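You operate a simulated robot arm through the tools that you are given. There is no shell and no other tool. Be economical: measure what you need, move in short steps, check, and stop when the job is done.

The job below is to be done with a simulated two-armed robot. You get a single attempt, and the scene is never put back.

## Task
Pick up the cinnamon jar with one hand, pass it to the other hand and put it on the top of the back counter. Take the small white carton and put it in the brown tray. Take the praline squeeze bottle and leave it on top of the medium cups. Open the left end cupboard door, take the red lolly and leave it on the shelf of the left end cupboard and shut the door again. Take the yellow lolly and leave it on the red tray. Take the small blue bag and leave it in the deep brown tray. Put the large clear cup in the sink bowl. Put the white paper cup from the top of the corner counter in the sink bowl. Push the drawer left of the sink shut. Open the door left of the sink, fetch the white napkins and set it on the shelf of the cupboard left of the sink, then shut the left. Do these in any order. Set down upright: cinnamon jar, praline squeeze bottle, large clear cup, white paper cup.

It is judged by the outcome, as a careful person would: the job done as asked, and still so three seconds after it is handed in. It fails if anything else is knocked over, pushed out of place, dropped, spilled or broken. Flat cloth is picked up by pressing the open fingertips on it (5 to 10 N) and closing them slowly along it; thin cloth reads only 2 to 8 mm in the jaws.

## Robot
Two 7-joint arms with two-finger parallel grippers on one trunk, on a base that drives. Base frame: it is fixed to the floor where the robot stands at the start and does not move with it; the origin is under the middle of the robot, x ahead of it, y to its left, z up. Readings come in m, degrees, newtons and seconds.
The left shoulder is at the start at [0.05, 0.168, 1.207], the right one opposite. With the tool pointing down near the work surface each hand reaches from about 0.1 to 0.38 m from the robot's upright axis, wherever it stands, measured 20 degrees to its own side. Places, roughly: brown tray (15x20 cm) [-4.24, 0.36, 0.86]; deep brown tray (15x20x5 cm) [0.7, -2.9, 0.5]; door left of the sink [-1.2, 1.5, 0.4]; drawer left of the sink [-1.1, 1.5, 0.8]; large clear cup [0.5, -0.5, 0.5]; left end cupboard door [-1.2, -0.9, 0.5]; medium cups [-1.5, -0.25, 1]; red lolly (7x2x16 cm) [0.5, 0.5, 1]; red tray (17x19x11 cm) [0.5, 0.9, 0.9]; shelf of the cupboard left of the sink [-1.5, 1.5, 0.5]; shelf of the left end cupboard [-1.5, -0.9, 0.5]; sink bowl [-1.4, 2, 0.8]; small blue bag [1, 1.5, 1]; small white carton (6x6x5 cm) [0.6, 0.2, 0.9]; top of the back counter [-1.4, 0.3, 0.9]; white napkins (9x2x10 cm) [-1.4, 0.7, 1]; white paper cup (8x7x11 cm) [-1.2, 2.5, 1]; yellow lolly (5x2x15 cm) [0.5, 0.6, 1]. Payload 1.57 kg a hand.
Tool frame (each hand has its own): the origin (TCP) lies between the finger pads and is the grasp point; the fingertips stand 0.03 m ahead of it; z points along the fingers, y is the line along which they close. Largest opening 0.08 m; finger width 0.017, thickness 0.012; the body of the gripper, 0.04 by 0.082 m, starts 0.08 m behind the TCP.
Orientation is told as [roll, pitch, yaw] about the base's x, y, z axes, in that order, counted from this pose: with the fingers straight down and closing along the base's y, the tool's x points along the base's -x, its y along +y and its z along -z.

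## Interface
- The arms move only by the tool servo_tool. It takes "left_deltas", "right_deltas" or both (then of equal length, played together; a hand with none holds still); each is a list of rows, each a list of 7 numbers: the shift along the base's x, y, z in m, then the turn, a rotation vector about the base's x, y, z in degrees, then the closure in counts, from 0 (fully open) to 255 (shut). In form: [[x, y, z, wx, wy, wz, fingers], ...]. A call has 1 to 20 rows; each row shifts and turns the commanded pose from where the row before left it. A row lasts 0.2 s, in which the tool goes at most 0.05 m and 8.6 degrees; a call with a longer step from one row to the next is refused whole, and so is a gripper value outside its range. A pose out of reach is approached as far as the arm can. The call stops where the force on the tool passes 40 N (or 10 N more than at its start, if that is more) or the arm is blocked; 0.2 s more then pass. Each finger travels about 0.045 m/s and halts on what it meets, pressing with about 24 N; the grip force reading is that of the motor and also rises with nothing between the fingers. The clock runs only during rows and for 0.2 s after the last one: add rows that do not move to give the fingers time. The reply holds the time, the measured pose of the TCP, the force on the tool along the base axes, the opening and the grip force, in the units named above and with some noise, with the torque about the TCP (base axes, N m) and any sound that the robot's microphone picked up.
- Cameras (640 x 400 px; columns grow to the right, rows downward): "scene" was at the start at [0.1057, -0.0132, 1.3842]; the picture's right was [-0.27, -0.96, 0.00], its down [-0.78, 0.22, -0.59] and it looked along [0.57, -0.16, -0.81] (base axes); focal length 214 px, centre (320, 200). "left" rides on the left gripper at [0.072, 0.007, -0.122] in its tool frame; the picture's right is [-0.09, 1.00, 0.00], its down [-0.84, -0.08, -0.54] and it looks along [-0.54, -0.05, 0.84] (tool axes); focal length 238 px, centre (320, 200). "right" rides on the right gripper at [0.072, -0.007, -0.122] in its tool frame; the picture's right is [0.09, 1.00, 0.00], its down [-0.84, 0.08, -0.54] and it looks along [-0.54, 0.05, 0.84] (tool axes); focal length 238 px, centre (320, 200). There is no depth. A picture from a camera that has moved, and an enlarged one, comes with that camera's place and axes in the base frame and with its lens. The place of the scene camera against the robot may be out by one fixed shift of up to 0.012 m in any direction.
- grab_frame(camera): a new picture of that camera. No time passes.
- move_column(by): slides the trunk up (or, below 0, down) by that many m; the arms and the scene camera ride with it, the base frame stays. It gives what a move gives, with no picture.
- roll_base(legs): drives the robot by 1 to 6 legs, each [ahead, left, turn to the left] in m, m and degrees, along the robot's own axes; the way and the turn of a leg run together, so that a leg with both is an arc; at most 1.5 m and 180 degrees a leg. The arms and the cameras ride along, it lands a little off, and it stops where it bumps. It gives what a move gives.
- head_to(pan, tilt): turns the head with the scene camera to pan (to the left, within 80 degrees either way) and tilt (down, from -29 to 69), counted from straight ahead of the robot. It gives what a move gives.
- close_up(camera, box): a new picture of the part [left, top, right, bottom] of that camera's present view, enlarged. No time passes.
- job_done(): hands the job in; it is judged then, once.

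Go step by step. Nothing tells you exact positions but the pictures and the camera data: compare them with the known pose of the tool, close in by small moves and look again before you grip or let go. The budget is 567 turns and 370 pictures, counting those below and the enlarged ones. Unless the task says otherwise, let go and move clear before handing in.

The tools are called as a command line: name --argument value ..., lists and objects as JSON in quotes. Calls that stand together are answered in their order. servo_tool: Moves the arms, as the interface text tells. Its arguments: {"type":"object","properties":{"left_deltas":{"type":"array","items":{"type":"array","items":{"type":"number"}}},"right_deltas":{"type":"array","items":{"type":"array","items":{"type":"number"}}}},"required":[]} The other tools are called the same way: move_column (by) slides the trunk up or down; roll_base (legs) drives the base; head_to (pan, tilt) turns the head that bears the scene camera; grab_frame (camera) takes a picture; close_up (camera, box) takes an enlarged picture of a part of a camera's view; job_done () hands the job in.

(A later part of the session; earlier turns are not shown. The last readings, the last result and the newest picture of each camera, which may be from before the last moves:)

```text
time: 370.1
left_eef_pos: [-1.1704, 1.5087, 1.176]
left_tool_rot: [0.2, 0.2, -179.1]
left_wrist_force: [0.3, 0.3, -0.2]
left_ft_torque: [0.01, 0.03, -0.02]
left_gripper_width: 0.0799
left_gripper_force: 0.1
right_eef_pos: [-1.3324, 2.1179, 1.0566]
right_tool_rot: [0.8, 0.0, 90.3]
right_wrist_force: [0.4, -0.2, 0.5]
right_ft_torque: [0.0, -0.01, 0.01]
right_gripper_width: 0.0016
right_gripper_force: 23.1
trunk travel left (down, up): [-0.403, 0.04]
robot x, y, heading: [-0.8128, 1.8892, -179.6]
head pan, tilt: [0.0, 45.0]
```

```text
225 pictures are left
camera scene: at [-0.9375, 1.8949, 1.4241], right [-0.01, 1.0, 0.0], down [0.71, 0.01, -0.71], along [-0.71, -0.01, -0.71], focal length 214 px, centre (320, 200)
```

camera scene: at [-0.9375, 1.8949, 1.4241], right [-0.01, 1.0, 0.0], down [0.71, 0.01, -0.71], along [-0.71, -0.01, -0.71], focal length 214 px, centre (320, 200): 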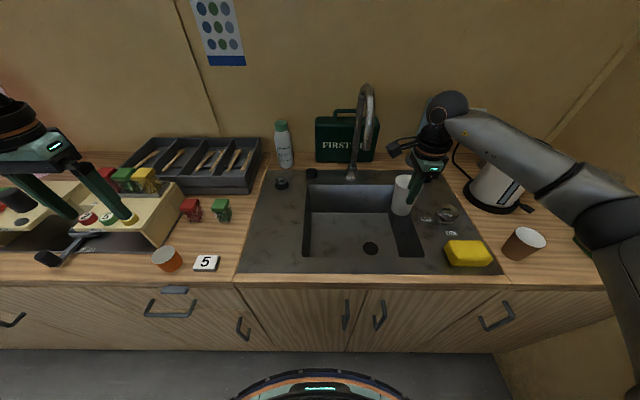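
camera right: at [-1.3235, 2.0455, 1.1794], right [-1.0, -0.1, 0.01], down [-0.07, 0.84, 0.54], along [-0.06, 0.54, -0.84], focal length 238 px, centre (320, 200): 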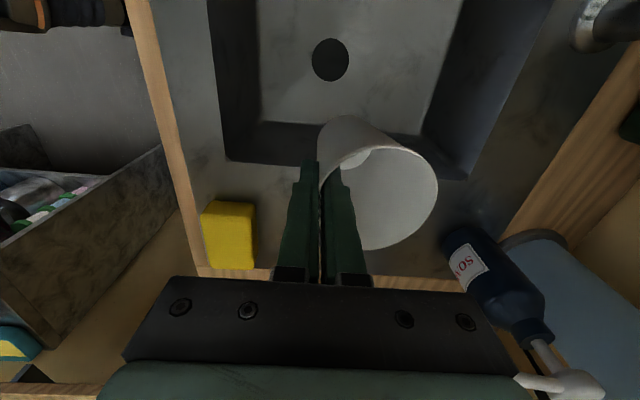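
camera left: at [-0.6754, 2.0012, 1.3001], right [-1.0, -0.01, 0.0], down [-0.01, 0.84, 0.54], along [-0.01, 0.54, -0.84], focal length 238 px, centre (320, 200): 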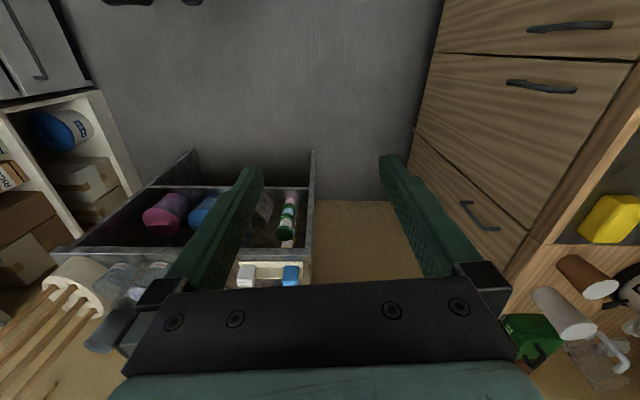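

Lower into the bowl with light checks near the bottom.

servo_tool --right_deltas '[[0, -0.002, -0.03, 0, 0, 0, 255], [0, 0, -0.03, 0, 0, 0, 255], [0, 0, -0.03, 0, 0, 0, 255], [0, 0, -0.03, 0, 0, 0, 255], [0, 0, -0.02, 0, 0, 0, 255], [0, 0, -0.02, 0, 0, 0, 255], [0, 0, 0, 0, 0, 0, 255]]'

grab_frame --camera "right"

close_up --camera "scene" --box '[290, 150, 482, 270]'

```text
time: 371.7
left_eef_pos: [-1.1702, 1.5104, 1.1784]
left_tool_rot: [0.3, 0.1, -178.9]
left_wrist_force: [-0.6, -0.1, -0.3]
left_ft_torque: [-0.01, 0.02, -0.01]
left_gripper_width: 0.08
left_gripper_force: 0.0
right_eef_pos: [-1.3309, 2.1164, 0.8969]
right_tool_rot: [0.7, -0.1, 90.3]
right_wrist_force: [0.2, 0.6, 0.0]
right_ft_torque: [-0.05, 0.01, 0.03]
right_gripper_width: 0.0017
right_gripper_force: 23.6
trunk travel left (down, up): [-0.403, 0.04]
robot x, y, heading: [-0.8119, 1.8858, -179.6]
head pan, tilt: [0.0, 45.0]
```

```text
224 pictures are left
camera right: at [-1.3234, 2.0434, 1.0191], right [-1.0, -0.1, 0.01], down [-0.07, 0.84, 0.54], along [-0.06, 0.54, -0.84], focal length 238 px, centre (320, 200)
```

right: 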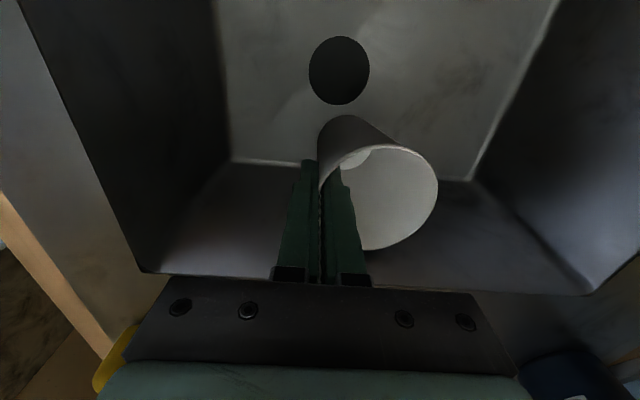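

```text
3.33 times, centred on (386, 210) of scene
camera zoom: at [-0.9376, 1.8948, 1.4241], right [-0.01, 1.0, 0.0], down [0.71, 0.01, -0.71], along [-0.71, -0.01, -0.71], focal length 715 px, centre (100, 167)
```

zoom: 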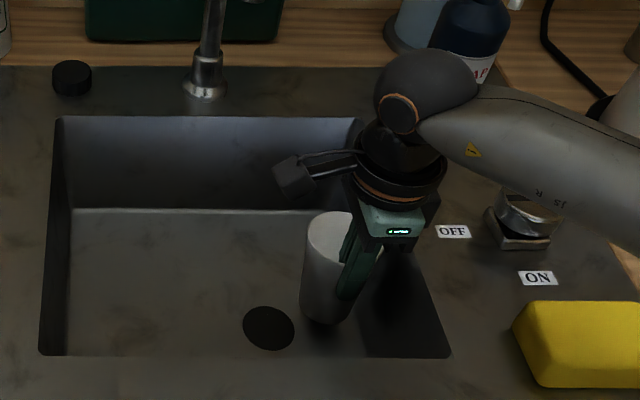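

servo_tool --right_deltas '[[0, 0, -0.008, 0, 0, 0, 255], [0, 0, -0.006, 0, 0, 0, 255], [0, 0, 0, 0, 0, 0, 255]]'

servo_tool --right_deltas '[[0, 0, -0.006, 0, 0, 0, 255], [0, 0, 0, 0, 0, 0, 255]]'

close_up --camera "scene" --box '[290, 150, 482, 270]'

```text
time: 372.5
left_eef_pos: [-1.1713, 1.5086, 1.1776]
left_tool_rot: [0.2, 0.2, -179.0]
left_wrist_force: [0.8, 0.1, -0.9]
left_ft_torque: [0.03, -0.01, -0.03]
left_gripper_width: 0.0799
left_gripper_force: 0.1
right_eef_pos: [-1.3309, 2.1158, 0.8835]
right_tool_rot: [0.6, 0.0, 90.3]
right_wrist_force: [0.3, 0.6, -1.1]
right_ft_torque: [-0.01, -0.01, 0.01]
right_gripper_width: 0.0018
right_gripper_force: 23.5
trunk travel left (down, up): [-0.403, 0.04]
robot x, y, heading: [-0.8108, 1.889, -179.6]
head pan, tilt: [0.0, 45.0]
```

```text
time: 373.1
left_eef_pos: [-1.1696, 1.5086, 1.1776]
left_tool_rot: [0.2, 0.2, -179.0]
left_wrist_force: [-0.5, -0.4, 0.3]
left_ft_torque: [0.07, -0.03, 0.03]
left_gripper_width: 0.08
left_gripper_force: 0.1
right_eef_pos: [-1.3311, 2.1162, 0.8764]
right_tool_rot: [0.6, 0.0, 90.4]
right_wrist_force: [0.0, -0.6, -0.8]
right_ft_torque: [-0.01, -0.01, 0.04]
right_gripper_width: 0.0016
right_gripper_force: 23.5
trunk travel left (down, up): [-0.403, 0.04]
robot x, y, heading: [-0.8153, 1.8897, -179.8]
head pan, tilt: [0.0, 45.0]
```

```text
3.33 times, centred on (386, 210) of scene
camera zoom: at [-0.9376, 1.8948, 1.4241], right [-0.01, 1.0, 0.0], down [0.71, 0.01, -0.71], along [-0.71, -0.01, -0.71], focal length 715 px, centre (100, 167)
```

zoom: 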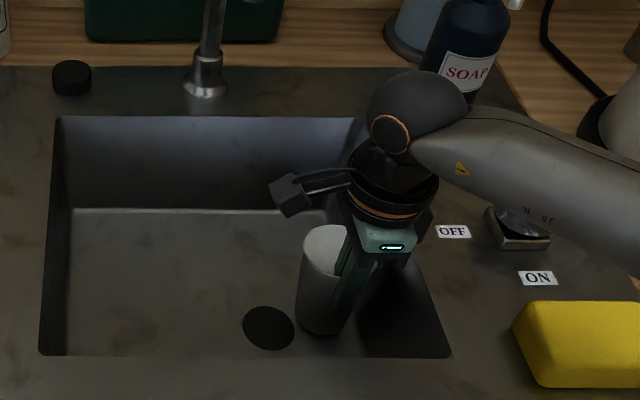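

servo_tool --right_deltas '[[0, 0, -0.006, 0, 0, 0, 255], [0, 0, 0, 0, 0, 0, 255]]'

servo_tool --right_deltas '[[0, 0, -0.006, 0, 0, 0, 255], [0, 0, 0, 0, 0, 0, 255]]'

servo_tool --right_deltas '[[0, 0, -0.006, 0, 0, 0, 255], [0, 0, 0, 0, 0, 0, 255]]'

close_up --camera "scene" --box '[290, 150, 482, 270]'

```text
time: 373.7
left_eef_pos: [-1.1698, 1.5091, 1.1773]
left_tool_rot: [0.2, 0.3, -179.0]
left_wrist_force: [-0.1, 0.2, -0.6]
left_ft_torque: [0.03, 0.01, -0.01]
left_gripper_width: 0.0799
left_gripper_force: 0.0
right_eef_pos: [-1.3315, 2.1162, 0.8707]
right_tool_rot: [0.7, 0.0, 90.3]
right_wrist_force: [0.3, -1.2, -0.1]
right_ft_torque: [-0.02, 0.03, 0.0]
right_gripper_width: 0.0015
right_gripper_force: 23.5
trunk travel left (down, up): [-0.403, 0.04]
robot x, y, heading: [-0.8135, 1.8866, -179.6]
head pan, tilt: [0.0, 45.0]
```

```text
time: 374.3
left_eef_pos: [-1.1686, 1.5084, 1.1778]
left_tool_rot: [0.2, 0.2, -179.0]
left_wrist_force: [0.4, 0.0, 1.0]
left_ft_torque: [0.02, 0.0, 0.01]
left_gripper_width: 0.0799
left_gripper_force: 0.0
right_eef_pos: [-1.3313, 2.1156, 0.8688]
right_tool_rot: [1.0, 0.1, 90.3]
right_wrist_force: [4.0, 1.3, 17.8]
right_ft_torque: [0.06, 0.48, -0.05]
right_gripper_width: 0.0019
right_gripper_force: 23.5
trunk travel left (down, up): [-0.403, 0.04]
robot x, y, heading: [-0.8108, 1.8909, -179.6]
head pan, tilt: [0.0, 45.0]
```

```text
time: 374.9
left_eef_pos: [-1.1695, 1.5083, 1.1778]
left_tool_rot: [0.2, 0.1, -178.9]
left_wrist_force: [0.6, 0.6, -0.4]
left_ft_torque: [-0.01, 0.0, 0.02]
left_gripper_width: 0.0801
left_gripper_force: 0.1
right_eef_pos: [-1.3315, 2.1161, 0.8597]
right_tool_rot: [1.0, 0.0, 90.3]
right_wrist_force: [0.0, 1.7, 17.5]
right_ft_torque: [0.01, 0.89, -0.05]
right_gripper_width: 0.0019
right_gripper_force: 23.4
trunk travel left (down, up): [-0.403, 0.04]
robot x, y, heading: [-0.8147, 1.8874, -179.6]
head pan, tilt: [0.0, 45.0]
```

```text
3.33 times, centred on (386, 210) of scene
camera zoom: at [-0.9358, 1.8942, 1.4243], right [-0.01, 1.0, 0.0], down [0.71, 0.01, -0.71], along [-0.71, 0.0, -0.71], focal length 715 px, centre (100, 167)
```

zoom: 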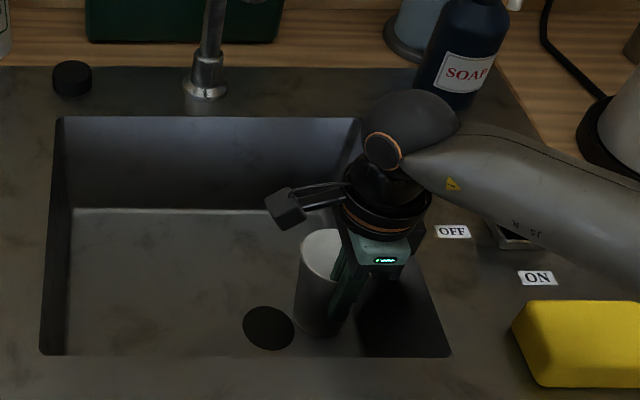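

Contact reached. Open the fingers to release the rim, then raise straight up.

servo_tool --right_deltas '[[0, 0, 0.004, 0, 0, 0, 255], [0, 0, 0, 0, 0, 0, 220], [0, 0, 0, 0, 0, 0, 190], [0, 0, 0, 0, 0, 0, 170], [0, 0, 0, 0, 0, 0, 160], [0, 0, 0, 0, 0, 0, 160]]'

grab_frame --camera "right"

```text
time: 376.3
left_eef_pos: [-1.1704, 1.5083, 1.1765]
left_tool_rot: [0.3, 0.2, -179.0]
left_wrist_force: [1.1, -0.1, -0.8]
left_ft_torque: [0.01, -0.02, 0.01]
left_gripper_width: 0.08
left_gripper_force: 0.1
right_eef_pos: [-1.3303, 2.1169, 0.8631]
right_tool_rot: [0.8, 0.0, 90.3]
right_wrist_force: [0.5, -1.6, 0.8]
right_ft_torque: [0.01, 0.03, -0.01]
right_gripper_width: 0.0297
right_gripper_force: 0.1
trunk travel left (down, up): [-0.403, 0.04]
robot x, y, heading: [-0.8133, 1.8874, -179.5]
head pan, tilt: [0.0, 45.0]
```

```text
220 pictures are left
camera right: at [-1.3235, 2.0438, 0.9855], right [-1.0, -0.1, 0.01], down [-0.07, 0.84, 0.54], along [-0.06, 0.54, -0.84], focal length 238 px, centre (320, 200)
```

right: 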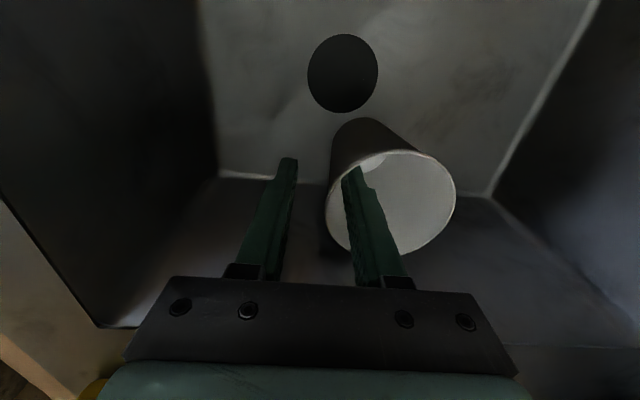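

servo_tool --right_deltas '[[0, 0, 0.01, 0, 0, 0, 160], [0, 0, 0.02, 0, 0, 0, 160], [0, 0, 0.03, 0, 0, 0, 160], [0, 0, 0.04, 0, 0, 0, 160], [0, 0, 0.04, 0, 0, 0, 160], [0, 0, 0.04, 0, 0, 0, 160], [0.02, 0, 0.04, 0, 0, 0, 160], [0.04, 0, 0.02, 0, 0, 0, 100], [0.04, 0, 0.0, 0, 0, 0, 50], [0.04, 0, 0.0, 0, 0, 0, 0]]'

grab_frame --camera "scene"

```text
time: 378.5
left_eef_pos: [-1.1702, 1.5084, 1.1772]
left_tool_rot: [0.3, 0.2, -178.9]
left_wrist_force: [0.8, 1.1, -0.3]
left_ft_torque: [0.04, -0.03, 0.04]
left_gripper_width: 0.0801
left_gripper_force: 0.1
right_eef_pos: [-1.193, 2.1171, 1.104]
right_tool_rot: [0.8, -0.1, 90.2]
right_wrist_force: [-0.2, 0.7, 0.8]
right_ft_torque: [-0.01, 0.0, -0.01]
right_gripper_width: 0.0799
right_gripper_force: 0.1
trunk travel left (down, up): [-0.403, 0.04]
robot x, y, heading: [-0.814, 1.8885, -179.6]
head pan, tilt: [0.0, 45.0]
```

```text
219 pictures are left
camera scene: at [-0.937, 1.895, 1.4242], right [-0.01, 1.0, 0.0], down [0.71, 0.01, -0.71], along [-0.71, -0.01, -0.71], focal length 214 px, centre (320, 200)
```

scene: 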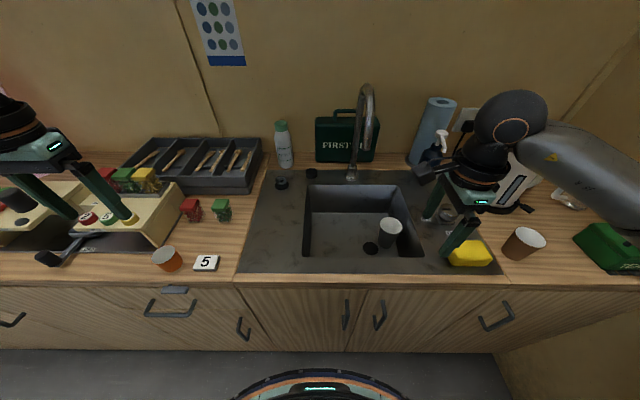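

Paper cup is upright in the bowl. Now back off, reset the right hand yaw, and go to the front counter for the lollies.

roll_base --legs '[[-0.4, 0, 0]]'

servo_tool --right_deltas '[[0, 0, 0.02, 0, 0, 8.2, 0], [0, 0, 0.02, 0, 0, 8.2, 0], [0, 0, 0.02, 0, 0, 8.2, 0], [0, 0, 0, 0, 0, 8.2, 0], [0, 0, 0, 0, 0, 8.2, 0], [0, 0, 0, 0, 0, 8.2, 0], [0, 0, 0, 0, 0, 8.2, 0], [0, 0, 0, 0, 0, 8.2, 0], [0, 0, 0, 0, 0, 8.2, 0], [0, 0, 0, 0, 0, 8.2, 0], [0, 0, 0, 0, 0, 8.2, 0]]'

roll_base --legs '[[0, 0, 90], [-1.2, 0, 0], [0, 0, 90]]'

head_to --pan 0 --tilt 40

grab_frame --camera "scene"

```text
time: 381.0
left_eef_pos: [-0.7691, 1.5114, 1.1775]
left_tool_rot: [0.2, 0.2, -178.8]
left_wrist_force: [0.0, 0.2, -1.0]
left_ft_torque: [-0.01, -0.02, 0.03]
left_gripper_width: 0.0801
left_gripper_force: 0.1
right_eef_pos: [-0.7927, 2.1191, 1.1039]
right_tool_rot: [0.6, 0.1, 90.3]
right_wrist_force: [0.1, 0.1, 0.0]
right_ft_torque: [-0.01, 0.01, -0.02]
right_gripper_width: 0.08
right_gripper_force: 0.2
trunk travel left (down, up): [-0.403, 0.04]
robot x, y, heading: [-0.4128, 1.8928, -179.5]
head pan, tilt: [0.0, 45.0]
```

```text
time: 383.4
left_eef_pos: [-0.7708, 1.5121, 1.1767]
left_tool_rot: [0.2, 0.2, -178.9]
left_wrist_force: [0.3, -0.8, -0.5]
left_ft_torque: [0.0, 0.0, 0.02]
left_gripper_width: 0.0801
left_gripper_force: 0.0
right_eef_pos: [-0.7925, 2.1199, 1.1638]
right_tool_rot: [0.8, 0.0, -179.3]
right_wrist_force: [-0.7, 0.6, -0.9]
right_ft_torque: [-0.01, -0.02, -0.01]
right_gripper_width: 0.0801
right_gripper_force: 0.1
trunk travel left (down, up): [-0.403, 0.04]
robot x, y, heading: [-0.4122, 1.8948, -179.3]
head pan, tilt: [0.0, 45.0]
```

```text
time: 390.2
left_eef_pos: [-0.0244, 1.9789, 1.1763]
left_tool_rot: [0.2, 0.2, -88.4]
left_wrist_force: [0.0, 0.9, -0.1]
left_ft_torque: [0.02, 0.03, 0.05]
left_gripper_width: 0.0802
left_gripper_force: 0.0
right_eef_pos: [-0.6319, 1.9512, 1.1642]
right_tool_rot: [0.6, 0.2, -89.0]
right_wrist_force: [0.1, -0.5, -0.2]
right_ft_torque: [0.02, 0.01, 0.0]
right_gripper_width: 0.0799
right_gripper_force: 0.0
trunk travel left (down, up): [-0.403, 0.04]
robot x, y, heading: [-0.4108, 2.3348, -89.1]
head pan, tilt: [0.0, 45.0]
stopped in leg 2: the robot was blocked; the commanded pose is now the measured one
```

```text
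time: 390.9
left_eef_pos: [-0.0263, 1.9819, 1.1775]
left_tool_rot: [0.2, 0.2, -88.5]
left_wrist_force: [1.0, 0.8, -0.1]
left_ft_torque: [-0.01, -0.03, 0.03]
left_gripper_width: 0.0799
left_gripper_force: 0.1
right_eef_pos: [-0.6335, 1.9527, 1.1631]
right_tool_rot: [0.7, 0.0, -89.1]
right_wrist_force: [-0.3, 0.0, 0.6]
right_ft_torque: [0.01, 0.0, 0.01]
right_gripper_width: 0.08
right_gripper_force: 0.2
trunk travel left (down, up): [-0.403, 0.04]
robot x, y, heading: [-0.4099, 2.3342, -89.1]
head pan, tilt: [0.0, 40.0]
```

```text
218 pictures are left
camera scene: at [-0.4122, 2.2171, 1.4314], right [-1.0, -0.02, 0.0], down [-0.01, 0.64, -0.77], along [0.01, -0.77, -0.64], focal length 214 px, centre (320, 200)
```

scene: 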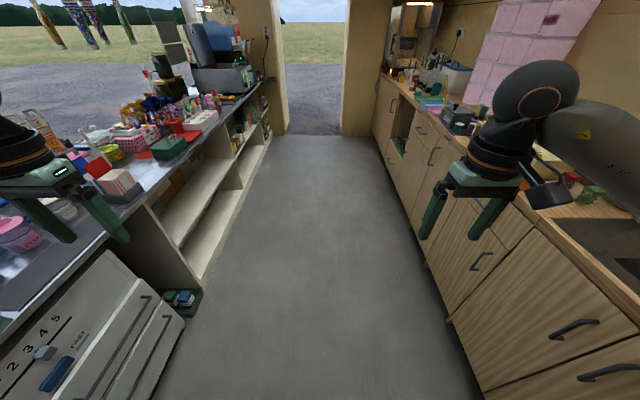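

I misjudged direction and backed into the side unit. Drive forward and turn to check it.

roll_base --legs '[[0.7, 0, 0], [0, 0, 180]]'

grab_frame --camera "scene"

```text
time: 402.1
left_eef_pos: [-0.7893, 1.9851, 1.1766]
left_tool_rot: [0.1, 0.2, 92.6]
left_wrist_force: [0.0, -0.1, 0.6]
left_ft_torque: [0.0, -0.01, 0.03]
left_gripper_width: 0.0799
left_gripper_force: 0.0
right_eef_pos: [-0.1821, 2.0264, 1.1627]
right_tool_rot: [0.7, 0.0, 92.1]
right_wrist_force: [-0.6, 0.0, 0.8]
right_ft_torque: [-0.02, -0.01, 0.03]
right_gripper_width: 0.0798
right_gripper_force: 0.1
trunk travel left (down, up): [-0.403, 0.04]
robot x, y, heading: [-0.398, 1.6383, 92.1]
head pan, tilt: [0.0, 40.0]
```

```text
217 pictures are left
camera scene: at [-0.4078, 1.7704, 1.4314], right [1.0, 0.04, 0.0], down [0.02, -0.64, -0.77], along [-0.03, 0.77, -0.64], focal length 214 px, centre (320, 200)
```

scene: 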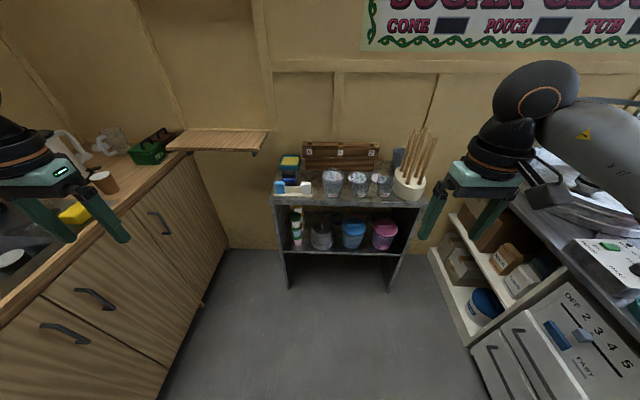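

The side unit is unmoved and everything stands. Now face the front counter near the lolly stand.

roll_base --legs '[[0, 0, -92], [0, -1.05, 0]]'

grab_frame --camera "scene"

```text
time: 415.4
left_eef_pos: [-0.0241, 0.9738, 1.1769]
left_tool_rot: [0.2, 0.1, 1.8]
left_wrist_force: [0.2, 0.1, 0.4]
left_ft_torque: [0.02, 0.02, 0.0]
left_gripper_width: 0.08
left_gripper_force: 0.0
right_eef_pos: [0.0062, 0.3666, 1.1629]
right_tool_rot: [0.7, 0.0, 1.2]
right_wrist_force: [0.3, -0.1, -0.4]
right_ft_torque: [-0.01, 0.02, -0.05]
right_gripper_width: 0.0802
right_gripper_force: 0.1
trunk travel left (down, up): [-0.403, 0.04]
robot x, y, heading: [-0.3748, 0.5881, 0.9]
head pan, tilt: [0.0, 40.0]
```

```text
216 pictures are left
camera scene: at [-0.2571, 0.5981, 1.4314], right [0.02, -1.0, 0.0], down [-0.64, -0.01, -0.77], along [0.77, 0.02, -0.64], focal length 214 px, centre (320, 200)
```

scene: 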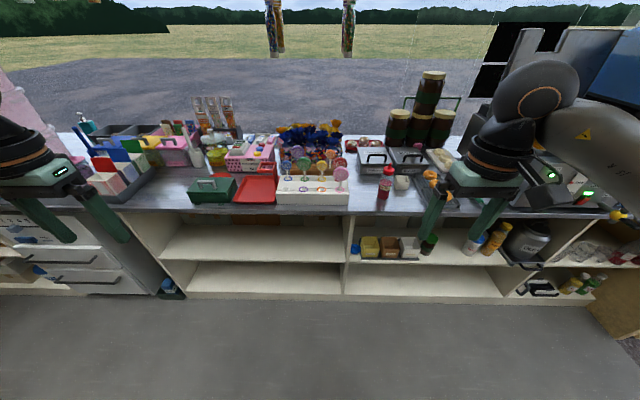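

close_up --camera "scene" --box '[180, 110, 372, 230]'

```text
3.33 times, centred on (276, 170) of scene
camera zoom: at [-0.2571, 0.5981, 1.4314], right [0.02, -1.0, 0.0], down [-0.64, -0.01, -0.77], along [0.77, 0.02, -0.64], focal length 715 px, centre (467, 300)
```

zoom: 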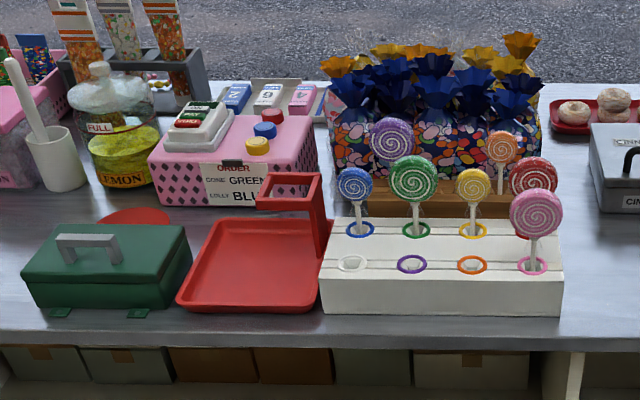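

I see the yellow lolly at ≈(0.51, 0.61), red at ≈(0.53, 0.535), and the red tray centred ≈(0.51, 0.91). I'll move in and look from above with the left hand.

servo_tool --left_deltas '[[0, -0.03, 0.01, 0, 0, -8.2, 0], [0, -0.03, 0.01, 0, 0, -8.2, 0], [0, -0.03, 0.01, 0, 0, -8.2, 0], [0, -0.03, 0.01, 0, 0, -8.2, 0], [0, -0.03, 0.01, 0, 0, -8.2, 0], [0, -0.03, 0.01, 0, 0, -8.2, 0], [0, -0.02, 0, 0, 0, -8.2, 0], [0, 0, 0, 0, 0, -8.2, 0], [0, 0, 0, 0, 0, -8.2, 0], [0, 0, 0, 0, 0, -8.2, 0], [0, 0, 0, 0, 0, -8.2, 0]]'

roll_base --legs '[[0.42, -0.08, 0]]'

grab_frame --camera "left"

```text
time: 417.9
left_eef_pos: [-0.0244, 0.7743, 1.2368]
left_tool_rot: [0.2, 0.3, -88.7]
left_wrist_force: [1.1, 0.1, -0.5]
left_ft_torque: [-0.01, 0.02, 0.02]
left_gripper_width: 0.08
left_gripper_force: 0.1
right_eef_pos: [0.0054, 0.3667, 1.1639]
right_tool_rot: [0.6, -0.1, 1.2]
right_wrist_force: [-0.8, 0.0, 0.4]
right_ft_torque: [0.01, -0.02, 0.01]
right_gripper_width: 0.0801
right_gripper_force: 0.0
trunk travel left (down, up): [-0.403, 0.04]
robot x, y, heading: [-0.3802, 0.5909, 1.2]
head pan, tilt: [0.0, 40.0]
```

```text
time: 420.5
left_eef_pos: [0.3967, 0.7007, 1.2368]
left_tool_rot: [0.2, 0.2, -88.7]
left_wrist_force: [0.7, -0.4, 0.1]
left_ft_torque: [-0.01, -0.01, 0.01]
left_gripper_width: 0.0799
left_gripper_force: 0.1
right_eef_pos: [0.4255, 0.2934, 1.1629]
right_tool_rot: [0.7, 0.1, 1.0]
right_wrist_force: [-0.2, 0.4, -0.7]
right_ft_torque: [0.0, 0.0, -0.03]
right_gripper_width: 0.08
right_gripper_force: 0.1
trunk travel left (down, up): [-0.403, 0.04]
robot x, y, heading: [0.0429, 0.519, 1.2]
head pan, tilt: [0.0, 40.0]
```

```text
214 pictures are left
camera left: at [0.401, 0.7734, 1.3603], right [1.0, -0.07, 0.0], down [-0.06, -0.84, 0.54], along [-0.03, -0.54, -0.84], focal length 238 px, centre (320, 200)
```

left: 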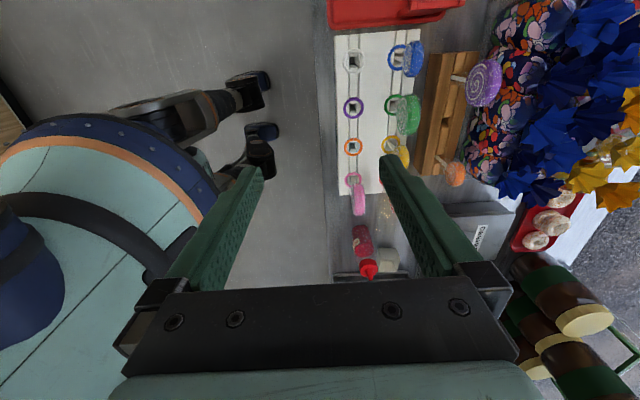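

Yellow lolly head at ≈(0.54, 0.61). Move the base 5 cm closer and the hand above it with a 5 cm opening.

roll_base --legs '[[0.05, 0, 0]]'

servo_tool --left_deltas '[[0.02, -0.02, -0.01, 0, 0, -0.8, 95], [0.03, -0.03, -0.02, 0, 0, 0, 95], [0.03, -0.03, -0.03, 0, 0, 0, 95], [0.015, -0.01, -0.03, 0, 0, 0, 95], [0, 0, -0.03, 0, 0, 0, 95], [0, 0, 0, 0, 0, 0, 95]]'

grab_frame --camera "left"

```text
time: 421.4
left_eef_pos: [0.4469, 0.7011, 1.2365]
left_tool_rot: [0.1, 0.2, -88.7]
left_wrist_force: [-0.2, 0.7, 0.0]
left_ft_torque: [0.04, 0.05, 0.01]
left_gripper_width: 0.08
left_gripper_force: 0.1
right_eef_pos: [0.4763, 0.2938, 1.1624]
right_tool_rot: [0.7, 0.1, 1.0]
right_wrist_force: [0.0, -0.6, 0.2]
right_ft_torque: [-0.02, 0.0, -0.03]
right_gripper_width: 0.0799
right_gripper_force: 0.0
trunk travel left (down, up): [-0.403, 0.04]
robot x, y, heading: [0.0912, 0.5204, 0.9]
head pan, tilt: [0.0, 40.0]
```

```text
refused: row 3 steps farther than a row can; nothing moved
```

```text
213 pictures are left
camera left: at [0.4515, 0.7743, 1.36], right [1.0, -0.07, 0.0], down [-0.06, -0.84, 0.54], along [-0.04, -0.54, -0.84], focal length 238 px, centre (320, 200)
```

left: 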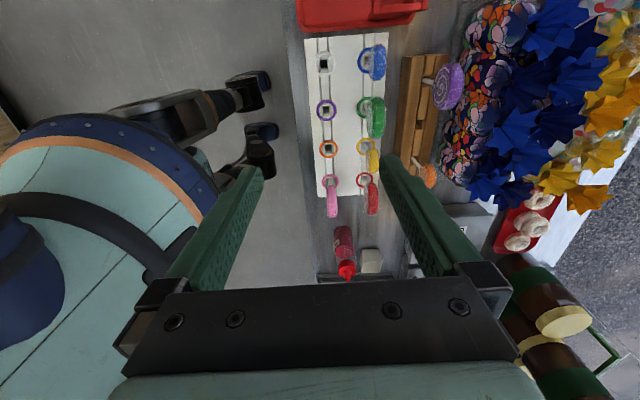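

servo_tool --left_deltas '[[0.02, -0.02, -0.01, 0, 0, -0.8, 95], [0.025, -0.025, -0.02, 0, 0, 0, 95], [0.025, -0.025, -0.03, 0, 0, 0, 95], [0.015, -0.02, -0.03, 0, 0, 0, 95], [0, 0, -0.03, 0, 0, 0, 95], [0, 0, 0, 0, 0, 0, 95]]'

grab_frame --camera "left"

```text
time: 422.8
left_eef_pos: [0.509, 0.6509, 1.1201]
left_tool_rot: [0.2, 0.2, -89.5]
left_wrist_force: [-0.1, -0.7, -0.4]
left_ft_torque: [-0.03, 0.01, 0.0]
left_gripper_width: 0.0503
left_gripper_force: 0.0
left hand out of reach, approached as far as the arm can: row 3, 4
right_eef_pos: [0.475, 0.2944, 1.1631]
right_tool_rot: [0.6, 0.0, 1.0]
right_wrist_force: [0.3, 0.0, -0.3]
right_ft_torque: [0.01, 0.01, -0.03]
right_gripper_width: 0.0797
right_gripper_force: 0.1
trunk travel left (down, up): [-0.403, 0.04]
robot x, y, heading: [0.0905, 0.5205, 0.9]
head pan, tilt: [0.0, 40.0]
```

```text
212 pictures are left
camera left: at [0.5153, 0.7235, 1.2439], right [1.0, -0.08, 0.0], down [-0.07, -0.84, 0.54], along [-0.04, -0.54, -0.84], focal length 238 px, centre (320, 200)
```

left: 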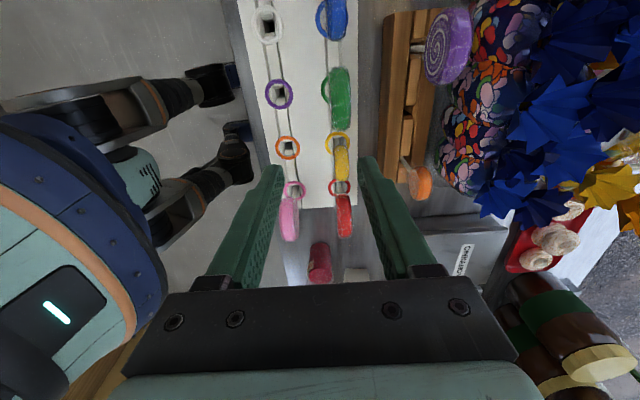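

servo_tool --left_deltas '[[0, -0.015, -0.02, 0, 0, 0, 95], [0.01, -0.015, -0.02, 0, 0, 0, 95], [0.01, -0.015, -0.02, 0, 0, 0, 95], [0.005, 0, -0.02, 0, 0, 0, 95], [0, 0, 0, 0, 0, 0, 95]]'

grab_frame --camera "left"

```text
time: 424.0
left_eef_pos: [0.5066, 0.6584, 1.0498]
left_tool_rot: [0.3, 0.1, -89.5]
left_wrist_force: [0.1, 0.2, 1.0]
left_ft_torque: [-0.03, -0.06, 0.01]
left_gripper_width: 0.0503
left_gripper_force: 0.1
left hand out of reach, approached as far as the arm can: row 1, 2, 3, 4
right_eef_pos: [0.475, 0.2943, 1.1632]
right_tool_rot: [0.8, 0.0, 0.9]
right_wrist_force: [0.1, 0.6, -0.2]
right_ft_torque: [-0.01, 0.01, 0.03]
right_gripper_width: 0.0799
right_gripper_force: 0.0
trunk travel left (down, up): [-0.403, 0.04]
robot x, y, heading: [0.0876, 0.5158, 1.1]
head pan, tilt: [0.0, 40.0]
```

```text
211 pictures are left
camera left: at [0.5125, 0.7307, 1.1735], right [1.0, -0.08, 0.0], down [-0.07, -0.84, 0.54], along [-0.04, -0.54, -0.84], focal length 238 px, centre (320, 200)
```

left: 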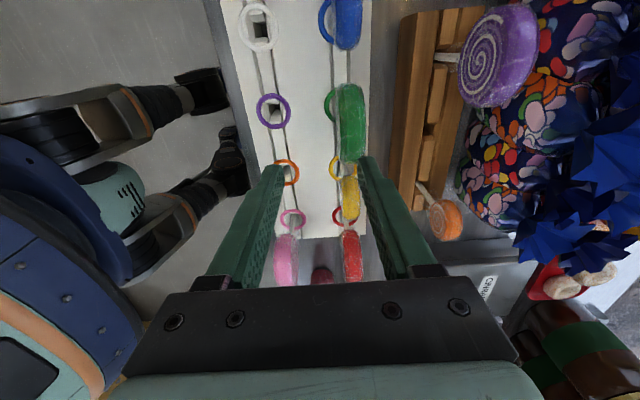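

Joint limit here. As before, turn the base right ~35° so the left shoulder leads; raise first.

servo_tool --left_deltas '[[-0.02, 0, 0.04, 0, 0, 0, 95], [-0.02, 0, 0.04, 0, 0, 0, 95], [-0.01, 0, 0.04, 0, 0, 0, 95], [0, 0, 0.03, 0, 0, 0, 95]]'

roll_base --legs '[[-0.04, 0, 0], [0, 0, -35]]'

servo_tool --left_deltas '[[0, 0.03, 0, 0, 0, 7, 95], [0, 0.03, 0, 0, 0, 7, 95], [0, 0.03, 0, 0, 0, 7, 95], [0.01, 0.03, 0, 0, 0, 7, 95], [0.01, 0.03, 0, 0, 0, 7, 95], [0.01, 0.03, 0, 0, 0, 0, 95], [0, 0, 0, 0, 0, 0, 95]]'

grab_frame --camera "left"

```text
time: 425.0
left_eef_pos: [0.4574, 0.6589, 1.2009]
left_tool_rot: [0.2, 0.2, -89.5]
left_wrist_force: [0.5, 0.7, 1.5]
left_ft_torque: [-0.01, -0.04, -0.01]
left_gripper_width: 0.0501
left_gripper_force: 0.1
right_eef_pos: [0.4742, 0.2953, 1.1635]
right_tool_rot: [0.7, 0.0, 1.0]
right_wrist_force: [-0.2, -0.4, -0.5]
right_ft_torque: [-0.01, 0.02, 0.0]
right_gripper_width: 0.08
right_gripper_force: 0.0
trunk travel left (down, up): [-0.403, 0.04]
robot x, y, heading: [0.0954, 0.516, 0.8]
head pan, tilt: [0.0, 40.0]
```

```text
time: 427.5
left_eef_pos: [0.4325, 0.4233, 1.1994]
left_tool_rot: [0.2, 0.2, -124.2]
left_wrist_force: [0.2, -0.2, -0.1]
left_ft_torque: [0.03, 0.02, 0.0]
left_gripper_width: 0.0501
left_gripper_force: 0.0
right_eef_pos: [0.2387, 0.1153, 1.1633]
right_tool_rot: [0.7, 0.0, -33.7]
right_wrist_force: [-0.2, -0.1, 0.7]
right_ft_torque: [-0.02, 0.04, -0.02]
right_gripper_width: 0.0799
right_gripper_force: 0.0
trunk travel left (down, up): [-0.403, 0.04]
robot x, y, heading: [0.0566, 0.5217, -33.6]
head pan, tilt: [0.0, 40.0]
```

```text
time: 429.1
left_eef_pos: [0.4621, 0.6058, 1.2012]
left_tool_rot: [0.1, 0.3, -89.2]
left_wrist_force: [-0.8, -0.1, 0.2]
left_ft_torque: [-0.02, -0.01, -0.02]
left_gripper_width: 0.0501
left_gripper_force: 0.1
right_eef_pos: [0.2389, 0.1163, 1.1623]
right_tool_rot: [0.7, 0.0, -33.7]
right_wrist_force: [-0.7, 0.4, 0.0]
right_ft_torque: [0.01, 0.0, 0.01]
right_gripper_width: 0.0799
right_gripper_force: 0.1
trunk travel left (down, up): [-0.403, 0.04]
robot x, y, heading: [0.0506, 0.5173, -33.7]
head pan, tilt: [0.0, 40.0]
```

```text
210 pictures are left
camera left: at [0.4674, 0.6778, 1.3233], right [1.0, -0.08, 0.0], down [-0.07, -0.84, 0.54], along [-0.04, -0.54, -0.84], focal length 238 px, centre (320, 200)
```

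left: 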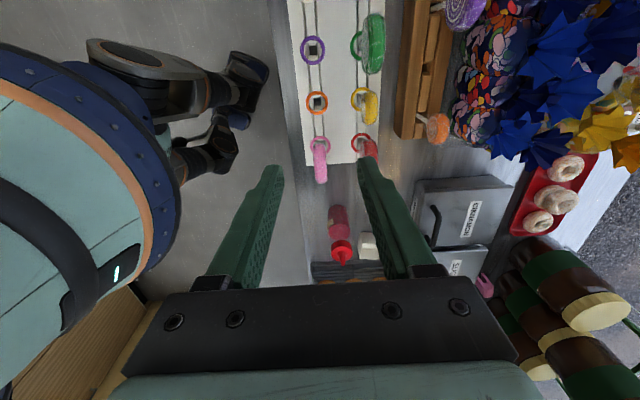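

Yellow head at ≈(0.534, 0.601). Move over and down.

servo_tool --left_deltas '[[0.025, 0, -0.01, 0, 0, -0.8, 95], [0.025, -0.004, -0.02, 0, 0, 0, 95], [0.022, 0, -0.03, 0, 0, 0, 95], [0, 0, -0.04, 0, 0, 0, 95], [0, 0, -0.04, 0, 0, 0, 95], [0, 0, 0, 0, 0, 0, 95]]'

grab_frame --camera "left"

```text
time: 430.5
left_eef_pos: [0.5342, 0.6013, 1.0585]
left_tool_rot: [0.2, 0.2, -90.0]
left_wrist_force: [0.1, -0.7, 0.0]
left_ft_torque: [-0.01, 0.01, 0.02]
left_gripper_width: 0.0502
left_gripper_force: 0.0
right_eef_pos: [0.239, 0.1157, 1.1637]
right_tool_rot: [0.6, 0.0, -33.8]
right_wrist_force: [0.5, -0.6, -0.5]
right_ft_torque: [0.01, 0.0, 0.0]
right_gripper_width: 0.0796
right_gripper_force: 0.0
trunk travel left (down, up): [-0.403, 0.04]
robot x, y, heading: [0.0486, 0.5172, -33.5]
head pan, tilt: [0.0, 40.0]
```

```text
209 pictures are left
camera left: at [0.5406, 0.6733, 1.1824], right [1.0, -0.09, 0.0], down [-0.08, -0.84, 0.54], along [-0.05, -0.54, -0.84], focal length 238 px, centre (320, 200)
```

left: 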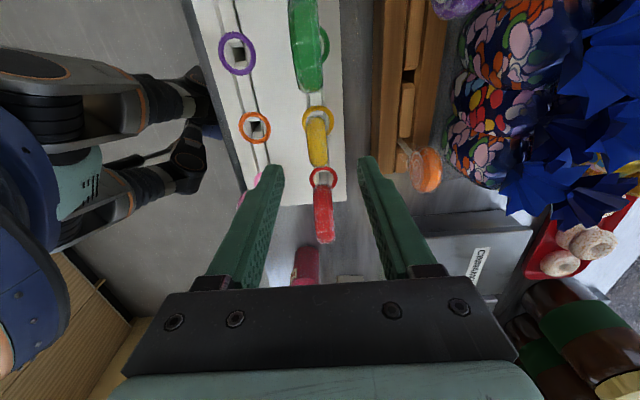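

servo_tool --left_deltas '[[-0.003, 0, -0.03, 0, 0, 0, 95], [0, 0, -0.03, 0, 0, 0, 95], [0, 0, -0.02, 0, 0, 0, 95], [0, 0, 0, 0, 0, 0, 95]]'

grab_frame --camera "left"

```text
time: 431.5
left_eef_pos: [0.5319, 0.6001, 0.9812]
left_tool_rot: [0.1, 0.2, -90.0]
left_wrist_force: [-1.4, -0.1, 0.2]
left_ft_torque: [0.03, 0.0, -0.02]
left_gripper_width: 0.0504
left_gripper_force: 0.0
right_eef_pos: [0.2391, 0.1163, 1.1631]
right_tool_rot: [0.6, 0.0, -33.7]
right_wrist_force: [0.1, -0.4, 1.1]
right_ft_torque: [-0.03, -0.03, -0.02]
right_gripper_width: 0.0801
right_gripper_force: 0.0
trunk travel left (down, up): [-0.403, 0.04]
robot x, y, heading: [0.0548, 0.5232, -33.8]
head pan, tilt: [0.0, 40.0]
```

```text
208 pictures are left
camera left: at [0.5379, 0.6732, 1.1036], right [1.0, -0.09, 0.0], down [-0.08, -0.84, 0.54], along [-0.05, -0.54, -0.84], focal length 238 px, centre (320, 200)
```

left: 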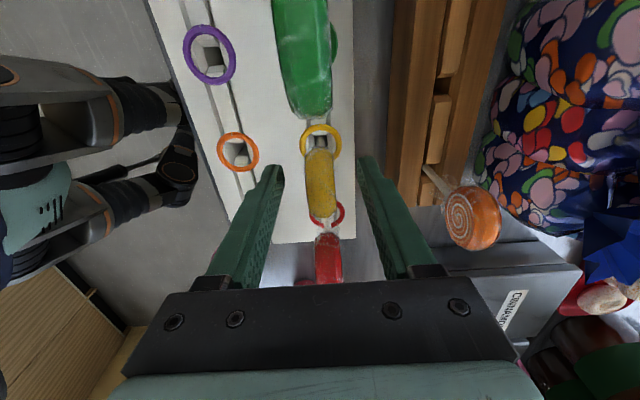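

Disc is centred between the fingers. Close.

servo_tool --left_deltas '[[0, 0, -0.003, 0, 0, 0, 130], [0, 0, 0, 0, 0, 0, 170], [0, 0, 0, 0, 0, 0, 210], [0, 0, 0, 0, 0, 0, 240], [0, 0, 0, 0, 0, 0, 255]]'

servo_tool --left_deltas '[[0, 0, 0.01, 0, 0, 0, 255], [0, 0, 0.02, 0, 0, 0, 255], [0, 0, 0.03, 0, 0, 0, 255], [0, 0, 0.04, 0, 0, 0, 255], [0, 0, 0.04, 0, 0, 0, 255], [0, 0, 0.04, 0, 0, 0, 255]]'

grab_frame --camera "left"

```text
time: 432.7
left_eef_pos: [0.5308, 0.6009, 0.9762]
left_tool_rot: [0.3, 0.3, -90.0]
left_wrist_force: [0.5, 0.3, 0.1]
left_ft_torque: [0.03, -0.02, 0.05]
left_gripper_width: 0.0149
left_gripper_force: 23.6
right_eef_pos: [0.2403, 0.1149, 1.163]
right_tool_rot: [0.7, 0.0, -33.7]
right_wrist_force: [-0.4, -0.6, -0.5]
right_ft_torque: [-0.01, 0.02, 0.03]
right_gripper_width: 0.08
right_gripper_force: 0.1
trunk travel left (down, up): [-0.403, 0.04]
robot x, y, heading: [0.0497, 0.5191, -33.5]
head pan, tilt: [0.0, 40.0]
```

```text
time: 434.1
left_eef_pos: [0.5308, 0.6013, 1.1585]
left_tool_rot: [0.2, 0.2, -90.0]
left_wrist_force: [0.1, 0.6, -1.3]
left_ft_torque: [0.01, 0.01, 0.03]
left_gripper_width: 0.015
left_gripper_force: 23.6
right_eef_pos: [0.2382, 0.1155, 1.1634]
right_tool_rot: [0.7, 0.1, -33.7]
right_wrist_force: [-0.3, 0.2, -0.2]
right_ft_torque: [-0.01, 0.04, -0.01]
right_gripper_width: 0.0799
right_gripper_force: 0.1
trunk travel left (down, up): [-0.403, 0.04]
robot x, y, heading: [0.0528, 0.5164, -34.0]
head pan, tilt: [0.0, 40.0]
```

```text
207 pictures are left
camera left: at [0.5375, 0.6727, 1.2807], right [1.0, -0.09, 0.0], down [-0.08, -0.84, 0.54], along [-0.05, -0.54, -0.84], focal length 238 px, centre (320, 200)
```

left: 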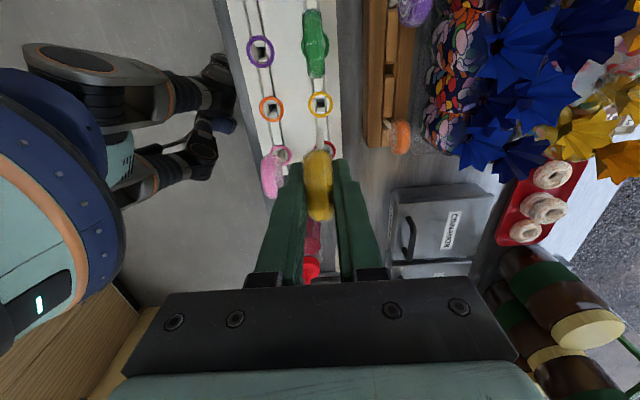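

Yellow lolly is free. Shift the base left (world +y 0.3) to the red tray and look.

roll_base --legs '[[-0.165, 0.25, 0]]'

grab_frame --camera "left"

head_to --pan 35 --tilt 45

grab_frame --camera "scene"

```text
time: 436.9
left_eef_pos: [0.5353, 0.9001, 1.1575]
left_tool_rot: [0.2, 0.2, -89.9]
left_wrist_force: [0.0, 1.1, -0.3]
left_ft_torque: [-0.02, 0.02, 0.02]
left_gripper_width: 0.0149
left_gripper_force: 23.2
right_eef_pos: [0.2437, 0.4155, 1.1631]
right_tool_rot: [0.7, 0.0, -33.6]
right_wrist_force: [-0.4, -0.9, -0.3]
right_ft_torque: [-0.01, -0.02, 0.03]
right_gripper_width: 0.08
right_gripper_force: 0.1
trunk travel left (down, up): [-0.403, 0.04]
robot x, y, heading: [0.0562, 0.8194, -33.7]
head pan, tilt: [0.0, 40.0]
```

```text
206 pictures are left
camera left: at [0.5415, 0.9728, 1.28], right [1.0, -0.09, 0.0], down [-0.08, -0.84, 0.54], along [-0.05, -0.54, -0.84], focal length 238 px, centre (320, 200)
```

left: 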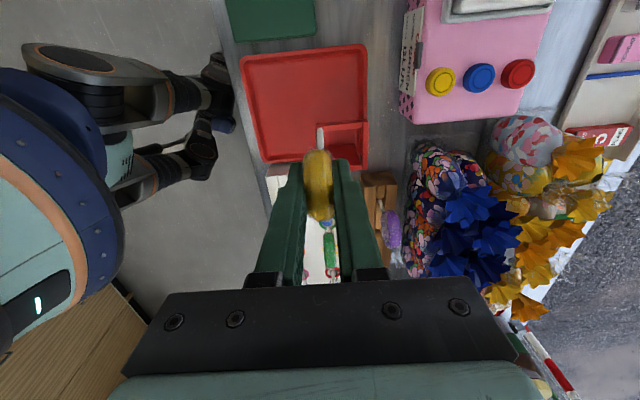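

```text
time: 437.9
left_eef_pos: [0.5355, 0.9014, 1.1568]
left_tool_rot: [0.2, 0.2, -89.9]
left_wrist_force: [1.0, -0.7, 0.0]
left_ft_torque: [0.03, -0.02, -0.01]
left_gripper_width: 0.0152
left_gripper_force: 23.8
right_eef_pos: [0.2431, 0.4149, 1.1626]
right_tool_rot: [0.7, 0.0, -33.5]
right_wrist_force: [-0.4, 0.6, 0.2]
right_ft_torque: [0.0, -0.04, -0.03]
right_gripper_width: 0.08
right_gripper_force: 0.1
trunk travel left (down, up): [-0.403, 0.04]
robot x, y, heading: [0.0574, 0.8152, -33.8]
head pan, tilt: [35.0, 45.0]
```

```text
205 pictures are left
camera scene: at [0.1652, 0.8028, 1.4241], right [0.02, -1.0, 0.0], down [-0.71, -0.02, -0.71], along [0.71, 0.02, -0.71], focal length 214 px, centre (320, 200)
```

scene: 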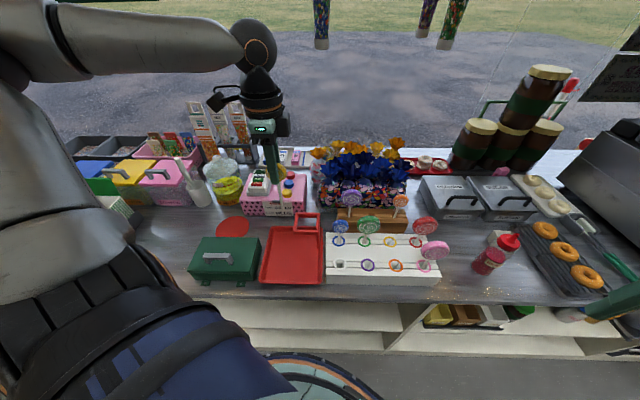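

Tray spans x 0.42–0.60, y 0.80–0.97, with a frame in its back-right corner. Pitch the hand forward to lay the lolly along x over the left half.

servo_tool --left_deltas '[[-0.01, 0.002, 0, 0, -8, 0, 255], [-0.01, 0.002, 0, 0, -8, 0, 255], [-0.01, 0.002, 0, 0, -8, 0, 255], [-0.01, 0.002, 0, 0, -8, 0, 255], [-0.01, 0.002, 0, 0, -8, 0, 255], [-0.01, 0, 0, 0, -8, 0, 255], [-0.005, 0, 0, 0, -8, 0, 255], [0, 0, -0.03, 0, -8, 0, 255], [0, 0, -0.04, 0, 0, 0, 255], [0, 0, -0.04, 0, 0, 0, 255], [0, 0, 0, 0, 0, 0, 255]]'

grab_frame --camera "left"

grab_frame --camera "scene"

```text
time: 440.3
left_eef_pos: [0.5748, 0.8358, 1.1055]
left_tool_rot: [64.4, 0.0, -89.8]
left_wrist_force: [0.2, -0.3, -0.3]
left_ft_torque: [-0.04, 0.02, 0.03]
left_gripper_width: 0.0152
left_gripper_force: 23.9
left hand out of reach, approached as far as the arm can: row 4, 5, 6, 7, 8, 9
right_eef_pos: [0.2416, 0.4158, 1.1636]
right_tool_rot: [0.6, 0.1, -33.6]
right_wrist_force: [-0.5, 0.8, 0.2]
right_ft_torque: [-0.02, 0.0, 0.01]
right_gripper_width: 0.0798
right_gripper_force: 0.1
trunk travel left (down, up): [-0.403, 0.04]
robot x, y, heading: [0.0554, 0.8146, -33.6]
head pan, tilt: [35.0, 45.0]
```

```text
204 pictures are left
camera left: at [0.4679, 0.908, 1.1655], right [0.43, -0.09, 0.9], down [-0.52, -0.84, 0.17], along [0.74, -0.54, -0.41], focal length 238 px, centre (320, 200)
```

left: 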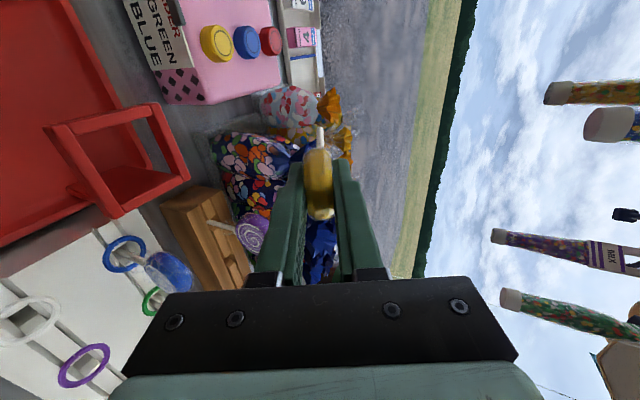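

```text
203 pictures are left
camera scene: at [0.1648, 0.8031, 1.4242], right [0.02, -1.0, 0.0], down [-0.71, -0.02, -0.71], along [0.71, 0.02, -0.71], focal length 214 px, centre (320, 200)
```

scene: 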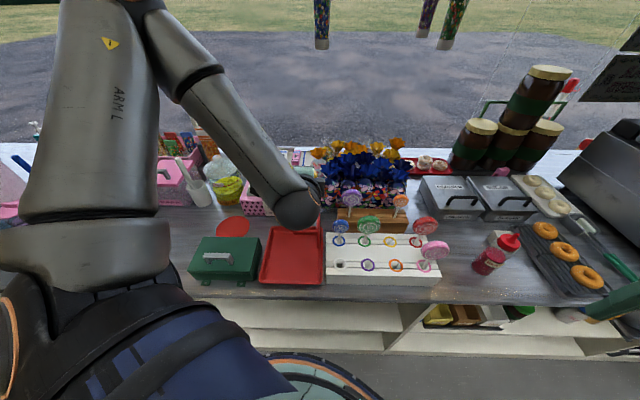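

The arm needs the base farther back for this pose. Back up 0.14 m, which also puts the hand over the tray.

roll_base --legs '[[-0.14, 0, 0]]'

move_column --by -0.15

grab_frame --camera "left"

grab_frame --camera "scene"

```text
time: 441.7
left_eef_pos: [0.4595, 0.9142, 1.1065]
left_tool_rot: [64.3, 0.0, -89.8]
left_wrist_force: [0.0, -0.4, -1.0]
left_ft_torque: [0.02, 0.0, 0.0]
left_gripper_width: 0.0152
left_gripper_force: 24.1
right_eef_pos: [0.1259, 0.4938, 1.1644]
right_tool_rot: [0.7, 0.0, -33.6]
right_wrist_force: [-1.3, 1.1, 1.2]
right_ft_torque: [0.02, -0.02, -0.02]
right_gripper_width: 0.0798
right_gripper_force: 0.0
trunk travel left (down, up): [-0.403, 0.04]
robot x, y, heading: [-0.0611, 0.8935, -33.5]
head pan, tilt: [35.0, 45.0]
```

```text
time: 443.4
left_eef_pos: [0.4589, 0.9128, 0.9554]
left_tool_rot: [64.2, -0.1, -89.9]
left_wrist_force: [0.2, 0.2, 0.1]
left_ft_torque: [0.05, 0.06, 0.01]
left_gripper_width: 0.0152
left_gripper_force: 24.0
right_eef_pos: [0.1265, 0.493, 1.0131]
right_tool_rot: [0.8, 0.0, -33.7]
right_wrist_force: [0.3, 0.2, 0.5]
right_ft_torque: [-0.02, -0.01, -0.01]
right_gripper_width: 0.0798
right_gripper_force: 0.1
trunk travel left (down, up): [-0.253, 0.19]
robot x, y, heading: [-0.0627, 0.8955, -33.8]
head pan, tilt: [35.0, 45.0]
```

```text
202 pictures are left
camera left: at [0.3517, 0.9853, 1.0158], right [0.43, -0.09, 0.9], down [-0.52, -0.84, 0.17], along [0.74, -0.54, -0.41], focal length 238 px, centre (320, 200)
```

left: 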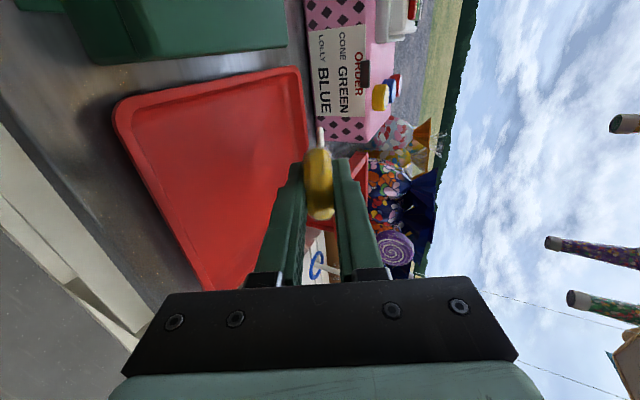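

```text
201 pictures are left
camera scene: at [0.0486, 0.8805, 1.2742], right [0.02, -1.0, 0.0], down [-0.71, -0.02, -0.71], along [0.71, 0.02, -0.71], focal length 214 px, centre (320, 200)
```

scene: 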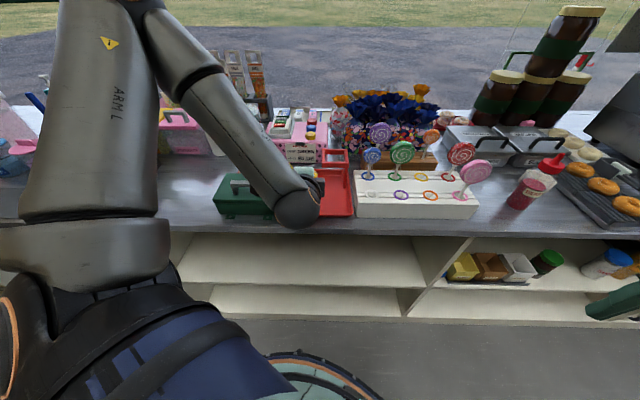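

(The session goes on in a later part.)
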